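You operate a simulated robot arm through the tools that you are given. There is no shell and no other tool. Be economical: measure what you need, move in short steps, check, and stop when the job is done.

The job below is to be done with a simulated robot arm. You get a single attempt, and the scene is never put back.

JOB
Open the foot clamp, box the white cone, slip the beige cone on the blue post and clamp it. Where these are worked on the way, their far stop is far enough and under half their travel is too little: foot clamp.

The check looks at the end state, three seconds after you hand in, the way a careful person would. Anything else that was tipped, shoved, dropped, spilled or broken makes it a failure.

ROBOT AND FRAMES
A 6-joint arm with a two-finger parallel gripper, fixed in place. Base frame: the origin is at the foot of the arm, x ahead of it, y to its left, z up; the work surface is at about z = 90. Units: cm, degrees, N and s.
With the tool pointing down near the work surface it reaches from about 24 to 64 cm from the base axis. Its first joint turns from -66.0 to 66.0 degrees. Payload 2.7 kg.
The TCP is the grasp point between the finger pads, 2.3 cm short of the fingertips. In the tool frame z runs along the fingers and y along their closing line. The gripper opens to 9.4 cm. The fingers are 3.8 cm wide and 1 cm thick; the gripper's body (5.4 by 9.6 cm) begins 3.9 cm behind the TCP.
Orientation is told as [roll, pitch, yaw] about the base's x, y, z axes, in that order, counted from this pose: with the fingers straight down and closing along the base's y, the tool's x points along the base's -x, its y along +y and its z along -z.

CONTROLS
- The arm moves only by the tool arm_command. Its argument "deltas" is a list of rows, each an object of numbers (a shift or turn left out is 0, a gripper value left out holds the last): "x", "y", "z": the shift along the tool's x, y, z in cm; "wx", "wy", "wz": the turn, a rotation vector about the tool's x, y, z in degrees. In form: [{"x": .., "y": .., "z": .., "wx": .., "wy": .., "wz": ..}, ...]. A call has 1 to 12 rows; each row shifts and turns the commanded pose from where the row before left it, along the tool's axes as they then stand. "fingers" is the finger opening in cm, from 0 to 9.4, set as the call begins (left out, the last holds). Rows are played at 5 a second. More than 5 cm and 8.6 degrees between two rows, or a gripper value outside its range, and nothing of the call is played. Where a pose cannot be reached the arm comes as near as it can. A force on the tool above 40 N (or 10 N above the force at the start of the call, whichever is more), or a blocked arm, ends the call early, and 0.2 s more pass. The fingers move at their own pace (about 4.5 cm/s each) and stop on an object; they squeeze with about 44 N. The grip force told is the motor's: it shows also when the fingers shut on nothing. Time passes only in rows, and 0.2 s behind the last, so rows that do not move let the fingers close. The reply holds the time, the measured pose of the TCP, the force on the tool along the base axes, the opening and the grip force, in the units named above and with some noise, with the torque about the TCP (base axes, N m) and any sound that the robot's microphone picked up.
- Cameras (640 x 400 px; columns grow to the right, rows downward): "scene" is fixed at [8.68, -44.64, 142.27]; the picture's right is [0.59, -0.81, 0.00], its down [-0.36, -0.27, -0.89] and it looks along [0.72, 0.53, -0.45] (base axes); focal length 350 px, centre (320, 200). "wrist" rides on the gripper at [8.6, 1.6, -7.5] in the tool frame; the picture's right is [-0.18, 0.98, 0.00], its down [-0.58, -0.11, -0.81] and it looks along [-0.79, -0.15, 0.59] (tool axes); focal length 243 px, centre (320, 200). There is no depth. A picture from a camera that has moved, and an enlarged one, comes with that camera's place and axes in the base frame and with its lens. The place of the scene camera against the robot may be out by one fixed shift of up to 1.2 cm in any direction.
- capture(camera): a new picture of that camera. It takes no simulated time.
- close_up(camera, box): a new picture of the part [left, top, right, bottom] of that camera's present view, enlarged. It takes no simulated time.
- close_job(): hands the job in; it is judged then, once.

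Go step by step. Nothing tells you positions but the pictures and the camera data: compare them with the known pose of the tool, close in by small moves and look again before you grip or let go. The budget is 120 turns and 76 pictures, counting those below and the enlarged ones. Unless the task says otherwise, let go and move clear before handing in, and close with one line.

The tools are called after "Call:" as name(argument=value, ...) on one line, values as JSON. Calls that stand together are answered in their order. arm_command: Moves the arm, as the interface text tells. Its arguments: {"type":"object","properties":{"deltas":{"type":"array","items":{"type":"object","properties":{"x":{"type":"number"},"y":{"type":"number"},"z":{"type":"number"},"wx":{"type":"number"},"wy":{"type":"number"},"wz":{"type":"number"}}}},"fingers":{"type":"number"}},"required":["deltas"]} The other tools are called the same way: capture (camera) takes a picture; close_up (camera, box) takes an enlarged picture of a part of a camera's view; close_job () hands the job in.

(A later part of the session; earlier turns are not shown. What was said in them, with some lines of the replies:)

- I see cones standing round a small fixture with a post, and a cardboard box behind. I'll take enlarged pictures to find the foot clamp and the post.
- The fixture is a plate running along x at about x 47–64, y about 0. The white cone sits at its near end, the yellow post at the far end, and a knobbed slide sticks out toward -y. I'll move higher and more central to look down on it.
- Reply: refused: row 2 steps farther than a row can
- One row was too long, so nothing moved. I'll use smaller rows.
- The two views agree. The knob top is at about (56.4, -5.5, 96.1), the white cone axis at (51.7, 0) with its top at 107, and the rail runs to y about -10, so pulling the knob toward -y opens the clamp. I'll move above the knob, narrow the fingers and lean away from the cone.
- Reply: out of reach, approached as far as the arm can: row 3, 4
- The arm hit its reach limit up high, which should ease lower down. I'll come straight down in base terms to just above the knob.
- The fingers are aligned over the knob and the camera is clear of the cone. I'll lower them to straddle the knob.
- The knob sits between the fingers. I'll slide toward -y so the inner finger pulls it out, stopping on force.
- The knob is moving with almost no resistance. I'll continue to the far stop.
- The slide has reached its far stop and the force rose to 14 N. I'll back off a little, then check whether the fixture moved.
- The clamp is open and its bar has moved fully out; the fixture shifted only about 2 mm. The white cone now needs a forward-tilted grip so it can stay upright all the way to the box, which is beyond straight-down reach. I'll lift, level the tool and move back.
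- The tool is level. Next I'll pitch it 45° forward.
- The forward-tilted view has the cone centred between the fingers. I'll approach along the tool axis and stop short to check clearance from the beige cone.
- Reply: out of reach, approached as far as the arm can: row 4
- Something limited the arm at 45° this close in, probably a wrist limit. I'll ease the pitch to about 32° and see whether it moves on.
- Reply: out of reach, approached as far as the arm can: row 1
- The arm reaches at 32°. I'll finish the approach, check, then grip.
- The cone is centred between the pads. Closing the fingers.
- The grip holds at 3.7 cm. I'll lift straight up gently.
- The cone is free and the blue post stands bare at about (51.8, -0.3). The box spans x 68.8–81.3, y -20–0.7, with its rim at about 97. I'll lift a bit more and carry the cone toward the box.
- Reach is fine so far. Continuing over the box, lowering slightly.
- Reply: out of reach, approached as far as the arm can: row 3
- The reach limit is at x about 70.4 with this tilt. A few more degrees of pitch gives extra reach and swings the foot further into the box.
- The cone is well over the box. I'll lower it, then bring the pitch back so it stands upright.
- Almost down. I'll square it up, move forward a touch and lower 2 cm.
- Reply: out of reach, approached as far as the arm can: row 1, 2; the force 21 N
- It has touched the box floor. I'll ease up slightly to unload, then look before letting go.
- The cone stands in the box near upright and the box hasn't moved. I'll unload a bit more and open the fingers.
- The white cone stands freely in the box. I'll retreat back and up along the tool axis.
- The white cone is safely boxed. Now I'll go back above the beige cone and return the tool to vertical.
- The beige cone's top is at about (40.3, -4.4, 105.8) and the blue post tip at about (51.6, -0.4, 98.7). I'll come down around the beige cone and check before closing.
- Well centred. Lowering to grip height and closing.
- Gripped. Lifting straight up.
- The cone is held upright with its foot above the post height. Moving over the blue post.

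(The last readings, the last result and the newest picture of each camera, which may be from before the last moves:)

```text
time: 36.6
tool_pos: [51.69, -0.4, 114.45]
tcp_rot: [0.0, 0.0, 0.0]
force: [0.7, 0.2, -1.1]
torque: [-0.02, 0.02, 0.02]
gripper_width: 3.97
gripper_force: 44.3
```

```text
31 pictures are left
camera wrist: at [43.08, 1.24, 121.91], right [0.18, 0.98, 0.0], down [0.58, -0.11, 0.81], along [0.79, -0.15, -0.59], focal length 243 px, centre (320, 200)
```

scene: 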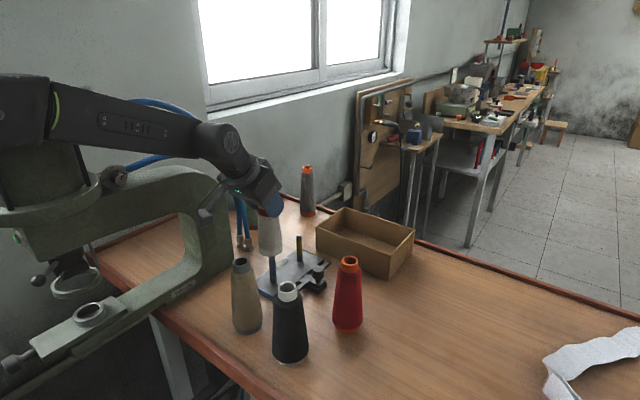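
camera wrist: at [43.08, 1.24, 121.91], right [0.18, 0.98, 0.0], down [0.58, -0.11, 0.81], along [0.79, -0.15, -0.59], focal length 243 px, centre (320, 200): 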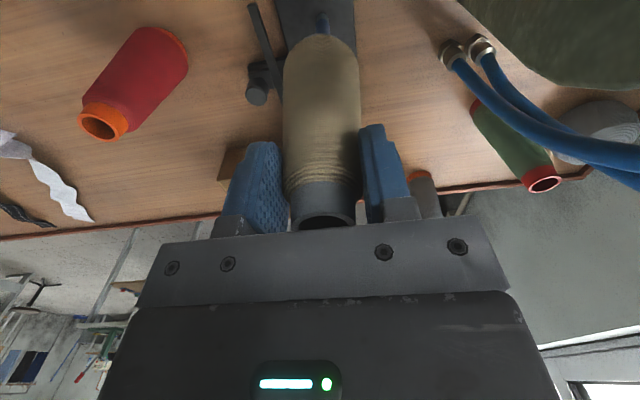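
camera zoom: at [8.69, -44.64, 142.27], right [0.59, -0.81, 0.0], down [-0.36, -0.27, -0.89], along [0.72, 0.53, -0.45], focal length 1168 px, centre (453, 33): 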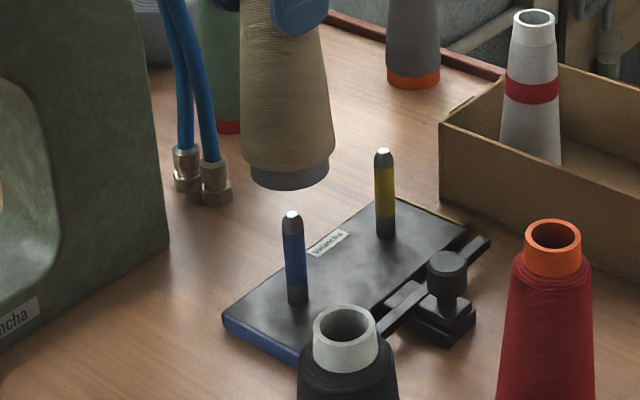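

The foot is directly over the post in both views, within about 1 mm. Lowering slowly onto it.

Call:
arm_command(deltas=[{"z": 1}, {"z": 1}, {"z": 1}, {"z": 0.8}, {"z": 0.8}, {}])

Call:
close_up(camera="scene", box=[220, 190, 340, 310])

```text
time: 38.0
tool_pos: [51.82, -0.48, 109.84]
tcp_rot: [0.1, 0.0, -0.1]
force: [-0.7, -0.5, -0.7]
torque: [-0.04, 0.03, 0.0]
gripper_width: 4.0
gripper_force: 43.9
```

```text
3.33 times, centred on (280, 250) of scene
camera zoom: at [8.68, -44.64, 142.27], right [0.59, -0.81, 0.0], down [-0.36, -0.27, -0.89], along [0.72, 0.53, -0.45], focal length 1168 px, centre (453, 33)
```

zoom: 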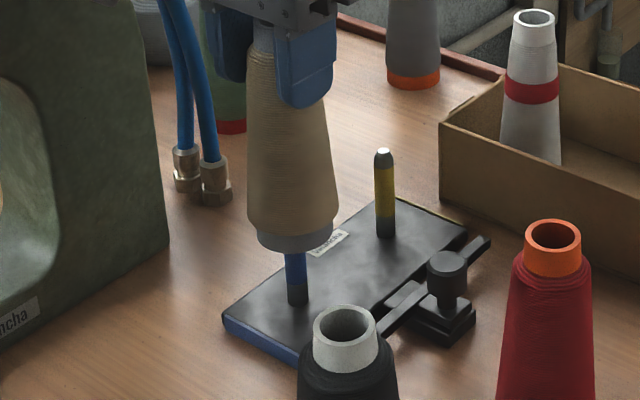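

The post has gone into the foot with no force. Continuing down to just above the plate.

Call:
arm_command(deltas=[{"z": 1}, {"z": 1}, {"z": 1}, {"z": 1}, {"z": 0.8}, {}])

```text
time: 39.4
tool_pos: [51.74, -0.35, 105.02]
tcp_rot: [-0.1, 0.1, 0.0]
force: [-0.1, 0.0, -1.1]
torque: [0.02, 0.0, 0.01]
gripper_width: 4.0
gripper_force: 44.4
```

Call:
arm_command(deltas=[{"z": 0.3}, {"z": 0.3}, {"z": 0.2}, {}])

Call:
close_up(camera="scene", box=[220, 190, 340, 310])

```text
time: 40.4
tool_pos: [51.71, -0.42, 104.12]
tcp_rot: [0.0, 0.0, 0.1]
force: [-0.4, -0.3, -0.9]
torque: [0.01, 0.0, -0.01]
gripper_width: 3.98
gripper_force: 43.8
```

```text
3.33 times, centred on (280, 250) of scene
camera zoom: at [8.68, -44.64, 142.27], right [0.59, -0.81, 0.0], down [-0.36, -0.27, -0.89], along [0.72, 0.53, -0.45], focal length 1168 px, centre (453, 33)
```

zoom: 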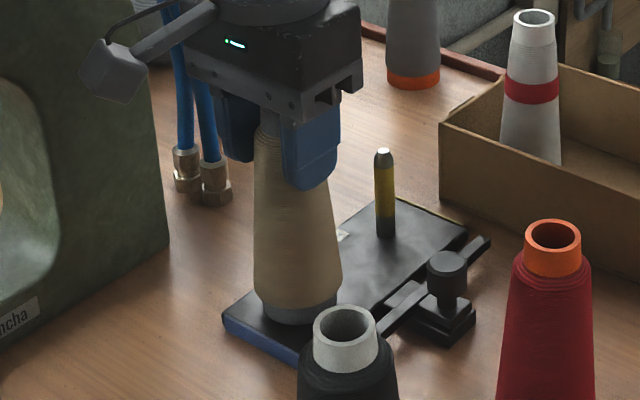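

Nearly seated. I'll keep lowering in small steps until the force rises.

Call:
arm_command(deltas=[{"z": 0.2}, {"z": 0.2}, {}])

```text
time: 41.2
tool_pos: [51.71, -0.38, 104.14]
tcp_rot: [-0.1, -0.2, -0.1]
force: [-8.1, -0.5, 30.0]
torque: [0.45, 0.95, 0.1]
gripper_width: 4.0
gripper_force: 43.9
```

It is seated on the plate. I'll unload, then open the fingers.

Call:
arm_command(deltas=[{"z": -0.35}, {}])

Call:
arm_command(deltas=[{}, {}, {}], fingers=7)

Call:
arm_command(deltas=[{"z": -2}, {"z": -3}, {"z": -4}, {"z": -3}, {}])

Call:
close_up(camera="scene", box=[220, 190, 340, 310])

Call:
capture(camera="wrist")

```text
time: 41.8
tool_pos: [51.71, -0.34, 104.12]
tcp_rot: [0.0, -0.1, -0.1]
force: [0.8, -1.7, 11.0]
torque: [-0.08, -0.55, -0.06]
gripper_width: 3.99
gripper_force: 44.1
```

```text
time: 42.6
tool_pos: [51.61, -0.42, 104.17]
tcp_rot: [0.0, 0.2, 0.0]
force: [0.6, 0.3, 1.0]
torque: [-0.02, 0.01, -0.02]
gripper_width: 6.98
gripper_force: 0.0
```

```text
time: 43.8
tool_pos: [51.55, -0.24, 116.12]
tcp_rot: [0.0, 0.1, 0.0]
force: [0.3, 0.5, -0.2]
torque: [-0.03, 0.02, -0.01]
gripper_width: 7.0
gripper_force: 0.0
```

```text
3.33 times, centred on (280, 250) of scene
camera zoom: at [8.68, -44.64, 142.27], right [0.59, -0.81, 0.0], down [-0.36, -0.27, -0.89], along [0.72, 0.53, -0.45], focal length 1168 px, centre (453, 33)
```

zoom: 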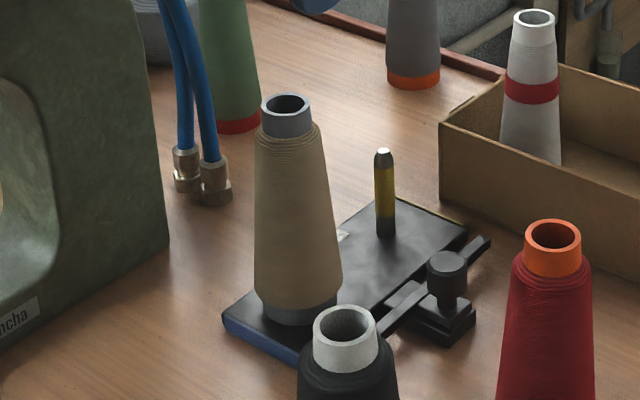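

```text
27 pictures are left
camera wrist: at [43.06, 1.31, 123.61], right [0.18, 0.98, 0.0], down [0.58, -0.11, 0.81], along [0.79, -0.15, -0.59], focal length 243 px, centre (320, 200)
```

wrist: 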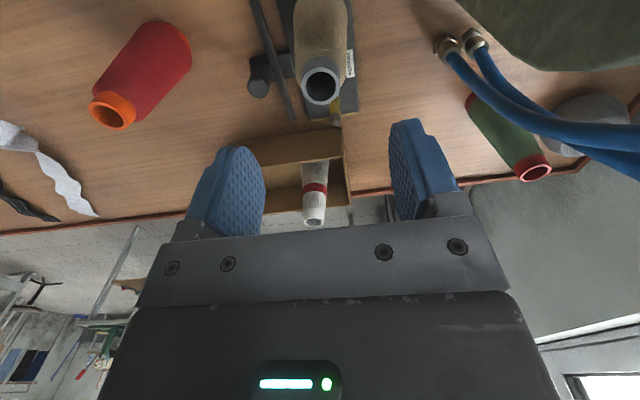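

The beige cone is on the post. The knob is now at about (56.8, -8.8), so I'll go round to its -y side with closed fingers to push the clamp shut.

Call:
arm_command(deltas=[{"y": -4}, {"y": -4}, {"y": -3.5}, {"x": -2, "z": 4}, {"x": -2, "z": 4}, {"x": -1.5, "z": 4}, {"z": 3}, {}], fingers=0)

Call:
close_up(camera="scene", box=[240, 180, 380, 300])

Call:
capture(camera="wrist")

```text
time: 45.6
tool_pos: [57.14, -11.86, 101.03]
tcp_rot: [0.0, 0.1, 0.0]
force: [-0.3, -0.5, 0.4]
torque: [0.03, -0.02, 0.0]
gripper_width: 0.0
gripper_force: 42.4
```

```text
3.33 times, centred on (310, 240) of scene
camera zoom: at [8.68, -44.64, 142.27], right [0.59, -0.81, 0.0], down [-0.36, -0.27, -0.89], along [0.72, 0.53, -0.45], focal length 1168 px, centre (353, 67)
```

zoom: 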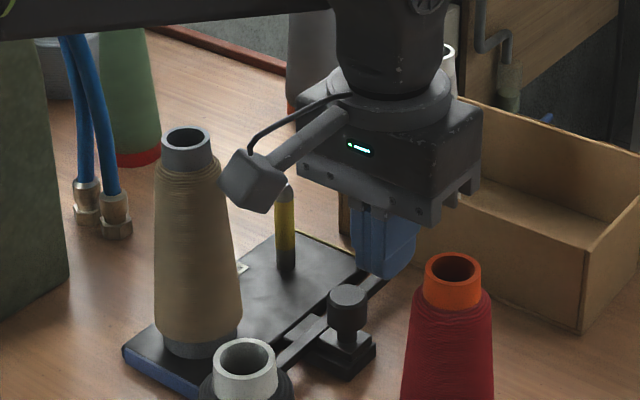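

```text
25 pictures are left
camera wrist: at [48.58, -10.27, 108.42], right [0.18, 0.98, 0.0], down [0.58, -0.11, 0.81], along [0.79, -0.15, -0.59], focal length 243 px, centre (320, 200)
```

wrist: 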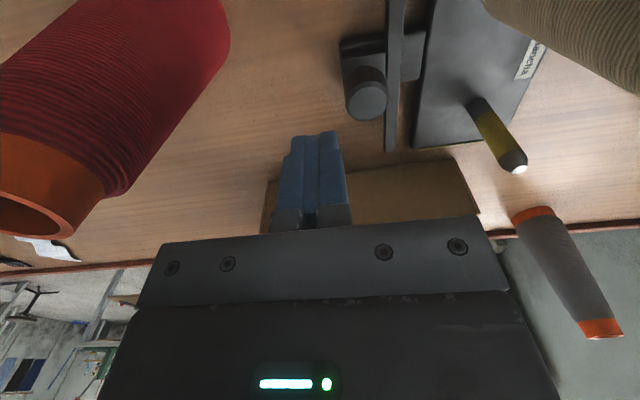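

The closed fingers are just outside the knob. Lowering alongside it.

Call:
arm_command(deltas=[{"x": 0.3, "z": 2.2}, {"z": 2.2}, {}])

Call:
close_up(camera="scene", box=[240, 180, 380, 300])

```text
time: 46.4
tool_pos: [56.72, -11.93, 96.62]
tcp_rot: [-0.1, 0.1, 0.0]
force: [0.3, -0.2, 1.1]
torque: [0.03, 0.0, 0.0]
gripper_width: 0.0
gripper_force: 42.1
```

```text
3.33 times, centred on (310, 240) of scene
camera zoom: at [8.68, -44.64, 142.27], right [0.59, -0.81, 0.0], down [-0.36, -0.27, -0.89], along [0.72, 0.53, -0.45], focal length 1168 px, centre (353, 67)
```

zoom: 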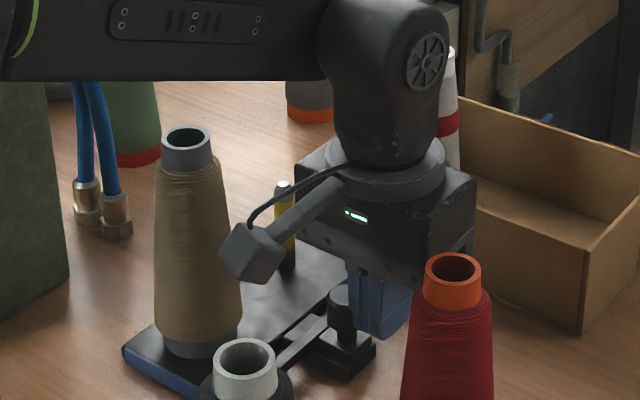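

Pushing the knob toward +y in small steps.

Call:
arm_command(deltas=[{"y": 0.5}, {"y": 0.5}, {"y": 0.5}, {"y": 0.5}, {"y": 0.5}, {"y": 0.4}, {}])

Call:
close_up(camera="scene", box=[240, 180, 380, 300])

```text
time: 48.0
tool_pos: [56.9, -9.04, 96.75]
tcp_rot: [0.2, 0.1, 0.0]
force: [0.6, 0.2, -0.1]
torque: [0.05, -0.05, 0.04]
gripper_width: 0.0
gripper_force: 42.7
```

```text
3.33 times, centred on (310, 240) of scene
camera zoom: at [8.68, -44.65, 142.27], right [0.59, -0.81, 0.0], down [-0.36, -0.27, -0.89], along [0.72, 0.53, -0.45], focal length 1168 px, centre (353, 67)
```

zoom: 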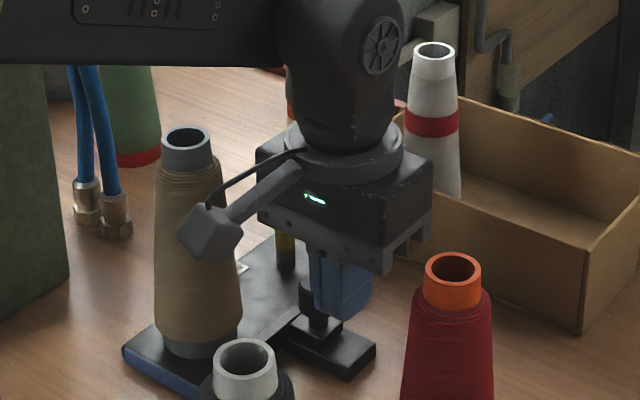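

It's sliding freely. Continuing more slowly.

Call:
arm_command(deltas=[{"y": 0.25}, {"y": 0.25}, {"y": 0.25}, {"y": 0.2}, {}])

Call:
close_up(camera="scene", box=[240, 180, 380, 300])

```text
time: 49.2
tool_pos: [56.8, -7.98, 96.73]
tcp_rot: [0.0, 0.1, 0.1]
force: [0.4, -2.1, -0.4]
torque: [-0.05, 0.02, 0.01]
gripper_width: 0.0
gripper_force: 42.6
```

```text
3.33 times, centred on (310, 240) of scene
camera zoom: at [8.68, -44.65, 142.26], right [0.59, -0.81, 0.0], down [-0.36, -0.27, -0.89], along [0.72, 0.53, -0.45], focal length 1168 px, centre (353, 67)
```

zoom: 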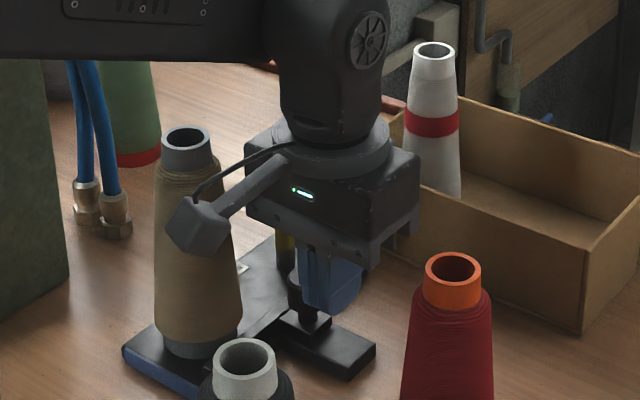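

Call:
arm_command(deltas=[{"y": 0.15}, {"y": 0.15}, {}])

```text
time: 50.0
tool_pos: [56.86, -7.82, 96.68]
tcp_rot: [0.1, 0.0, -0.1]
force: [-1.7, -10.1, 0.3]
torque: [-0.3, 0.03, -0.01]
gripper_width: 0.0
gripper_force: 42.4
```

Call:
arm_command(deltas=[{"y": 0.15}, {}, {}])

Call:
close_up(camera="scene", box=[240, 200, 340, 300])

Call:
capture(camera="wrist")

```text
time: 50.8
tool_pos: [56.91, -7.65, 96.75]
tcp_rot: [0.0, -0.1, 0.0]
force: [0.1, -10.8, -0.1]
torque: [-0.27, -0.05, -0.02]
gripper_width: 0.0
gripper_force: 42.0
```

```text
4.00 times, centred on (290, 250) of scene
camera zoom: at [8.68, -44.67, 142.26], right [0.59, -0.81, 0.0], down [-0.36, -0.27, -0.89], along [0.72, 0.53, -0.45], focal length 1402 px, centre (440, 0)
```

zoom: 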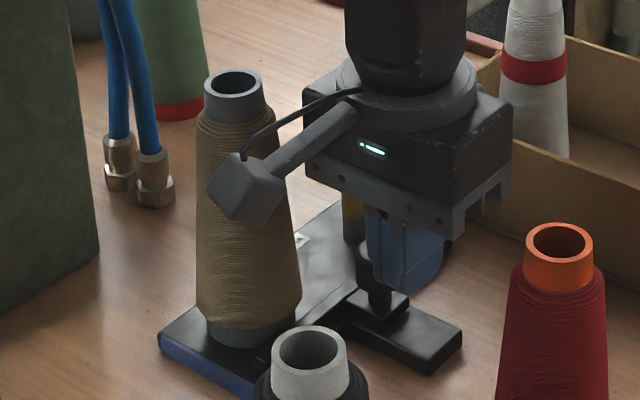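

```text
20 pictures are left
camera wrist: at [48.26, -6.0, 104.15], right [0.18, 0.98, 0.0], down [0.58, -0.11, 0.81], along [0.79, -0.15, -0.59], focal length 243 px, centre (320, 200)
```

wrist: 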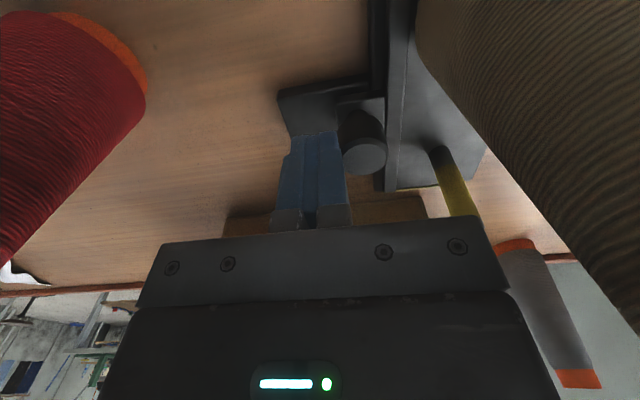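

The bar is against the foot and the slide has stopped; the fixture even crept about 2 mm back toward its starting place. I'll back off and look.

Call:
arm_command(deltas=[{"y": -1}, {"y": -1.5}, {"z": -4}, {"z": -4}, {"z": -4, "x": 1}, {"z": -2, "x": 4}, {"x": 4}, {"x": 4}, {}])

Call:
close_up(camera="scene", box=[220, 200, 380, 300])

Call:
capture(camera="wrist")

Call:
close_up(camera="wrist", box=[340, 0, 500, 120])

```text
time: 52.8
tool_pos: [43.79, -10.13, 110.66]
tcp_rot: [-0.1, 0.0, 0.0]
force: [0.0, 0.3, 0.2]
torque: [0.0, -0.01, -0.02]
gripper_width: 0.0
gripper_force: 43.1
```

```text
4.00 times, centred on (300, 250) of scene
camera zoom: at [8.68, -44.64, 142.27], right [0.59, -0.81, 0.0], down [-0.36, -0.27, -0.89], along [0.72, 0.53, -0.45], focal length 1402 px, centre (400, 0)
```

zoom: 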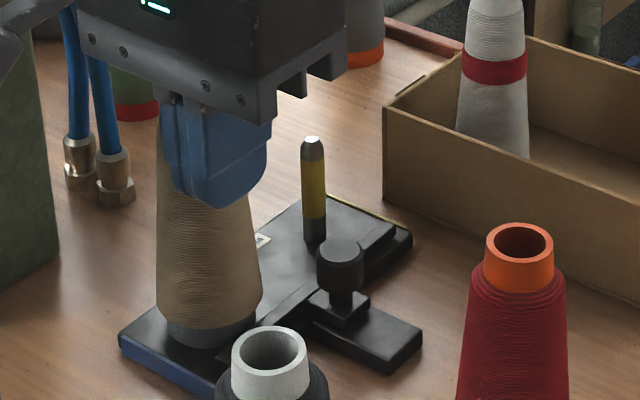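

```text
18 pictures are left
camera wrist: at [35.28, -8.45, 118.07], right [0.18, 0.98, 0.0], down [0.58, -0.11, 0.81], along [0.79, -0.15, -0.59], focal length 243 px, centre (320, 200)
```

wrist: 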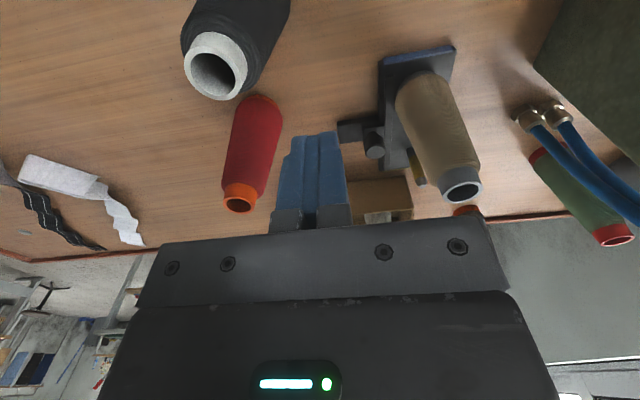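

```text
3.33 times, centred on (420, 60) of wrist
camera zoom: at [35.28, -8.45, 118.07], right [0.18, 0.98, 0.0], down [0.58, -0.11, 0.81], along [0.79, -0.15, -0.59], focal length 809 px, centre (-13, 667)
```

zoom: 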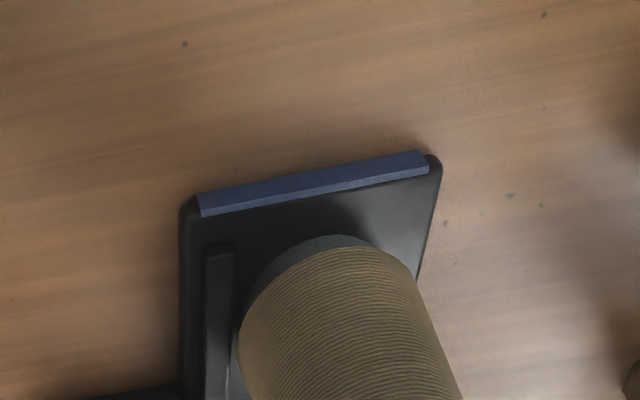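

Knob, rail and posts are back exactly where they were at the start, so the clamp is fully closed on the beige cone's foot. The white cone stands in the box. I'll raise the arm clear for a final look.

Call:
arm_command(deltas=[{"z": -4}, {"x": 3, "z": -4}, {"x": 3, "z": -3}, {}])

Call:
capture(camera="scene")

```text
time: 53.8
tool_pos: [37.98, -10.09, 121.73]
tcp_rot: [0.0, 0.1, 0.0]
force: [0.0, -0.2, -0.3]
torque: [0.01, 0.01, 0.02]
gripper_width: 0.01
gripper_force: 42.5
```

```text
16 pictures are left
```

scene: 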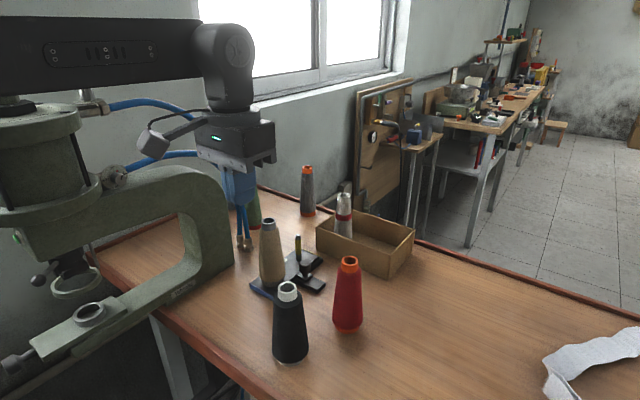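

The white cone is in the box, the beige cone is clamped on the blue post, and the other cones, post and box are where they were. Handing in.

Call:
close_job()

```text
The job is handed in.
```

I opened the foot clamp to its far stop, stood the white cone in the box, put the beige cone on the blue post and clamped it shut; the fixture slid about 2 mm while opening but was back in place at the end.
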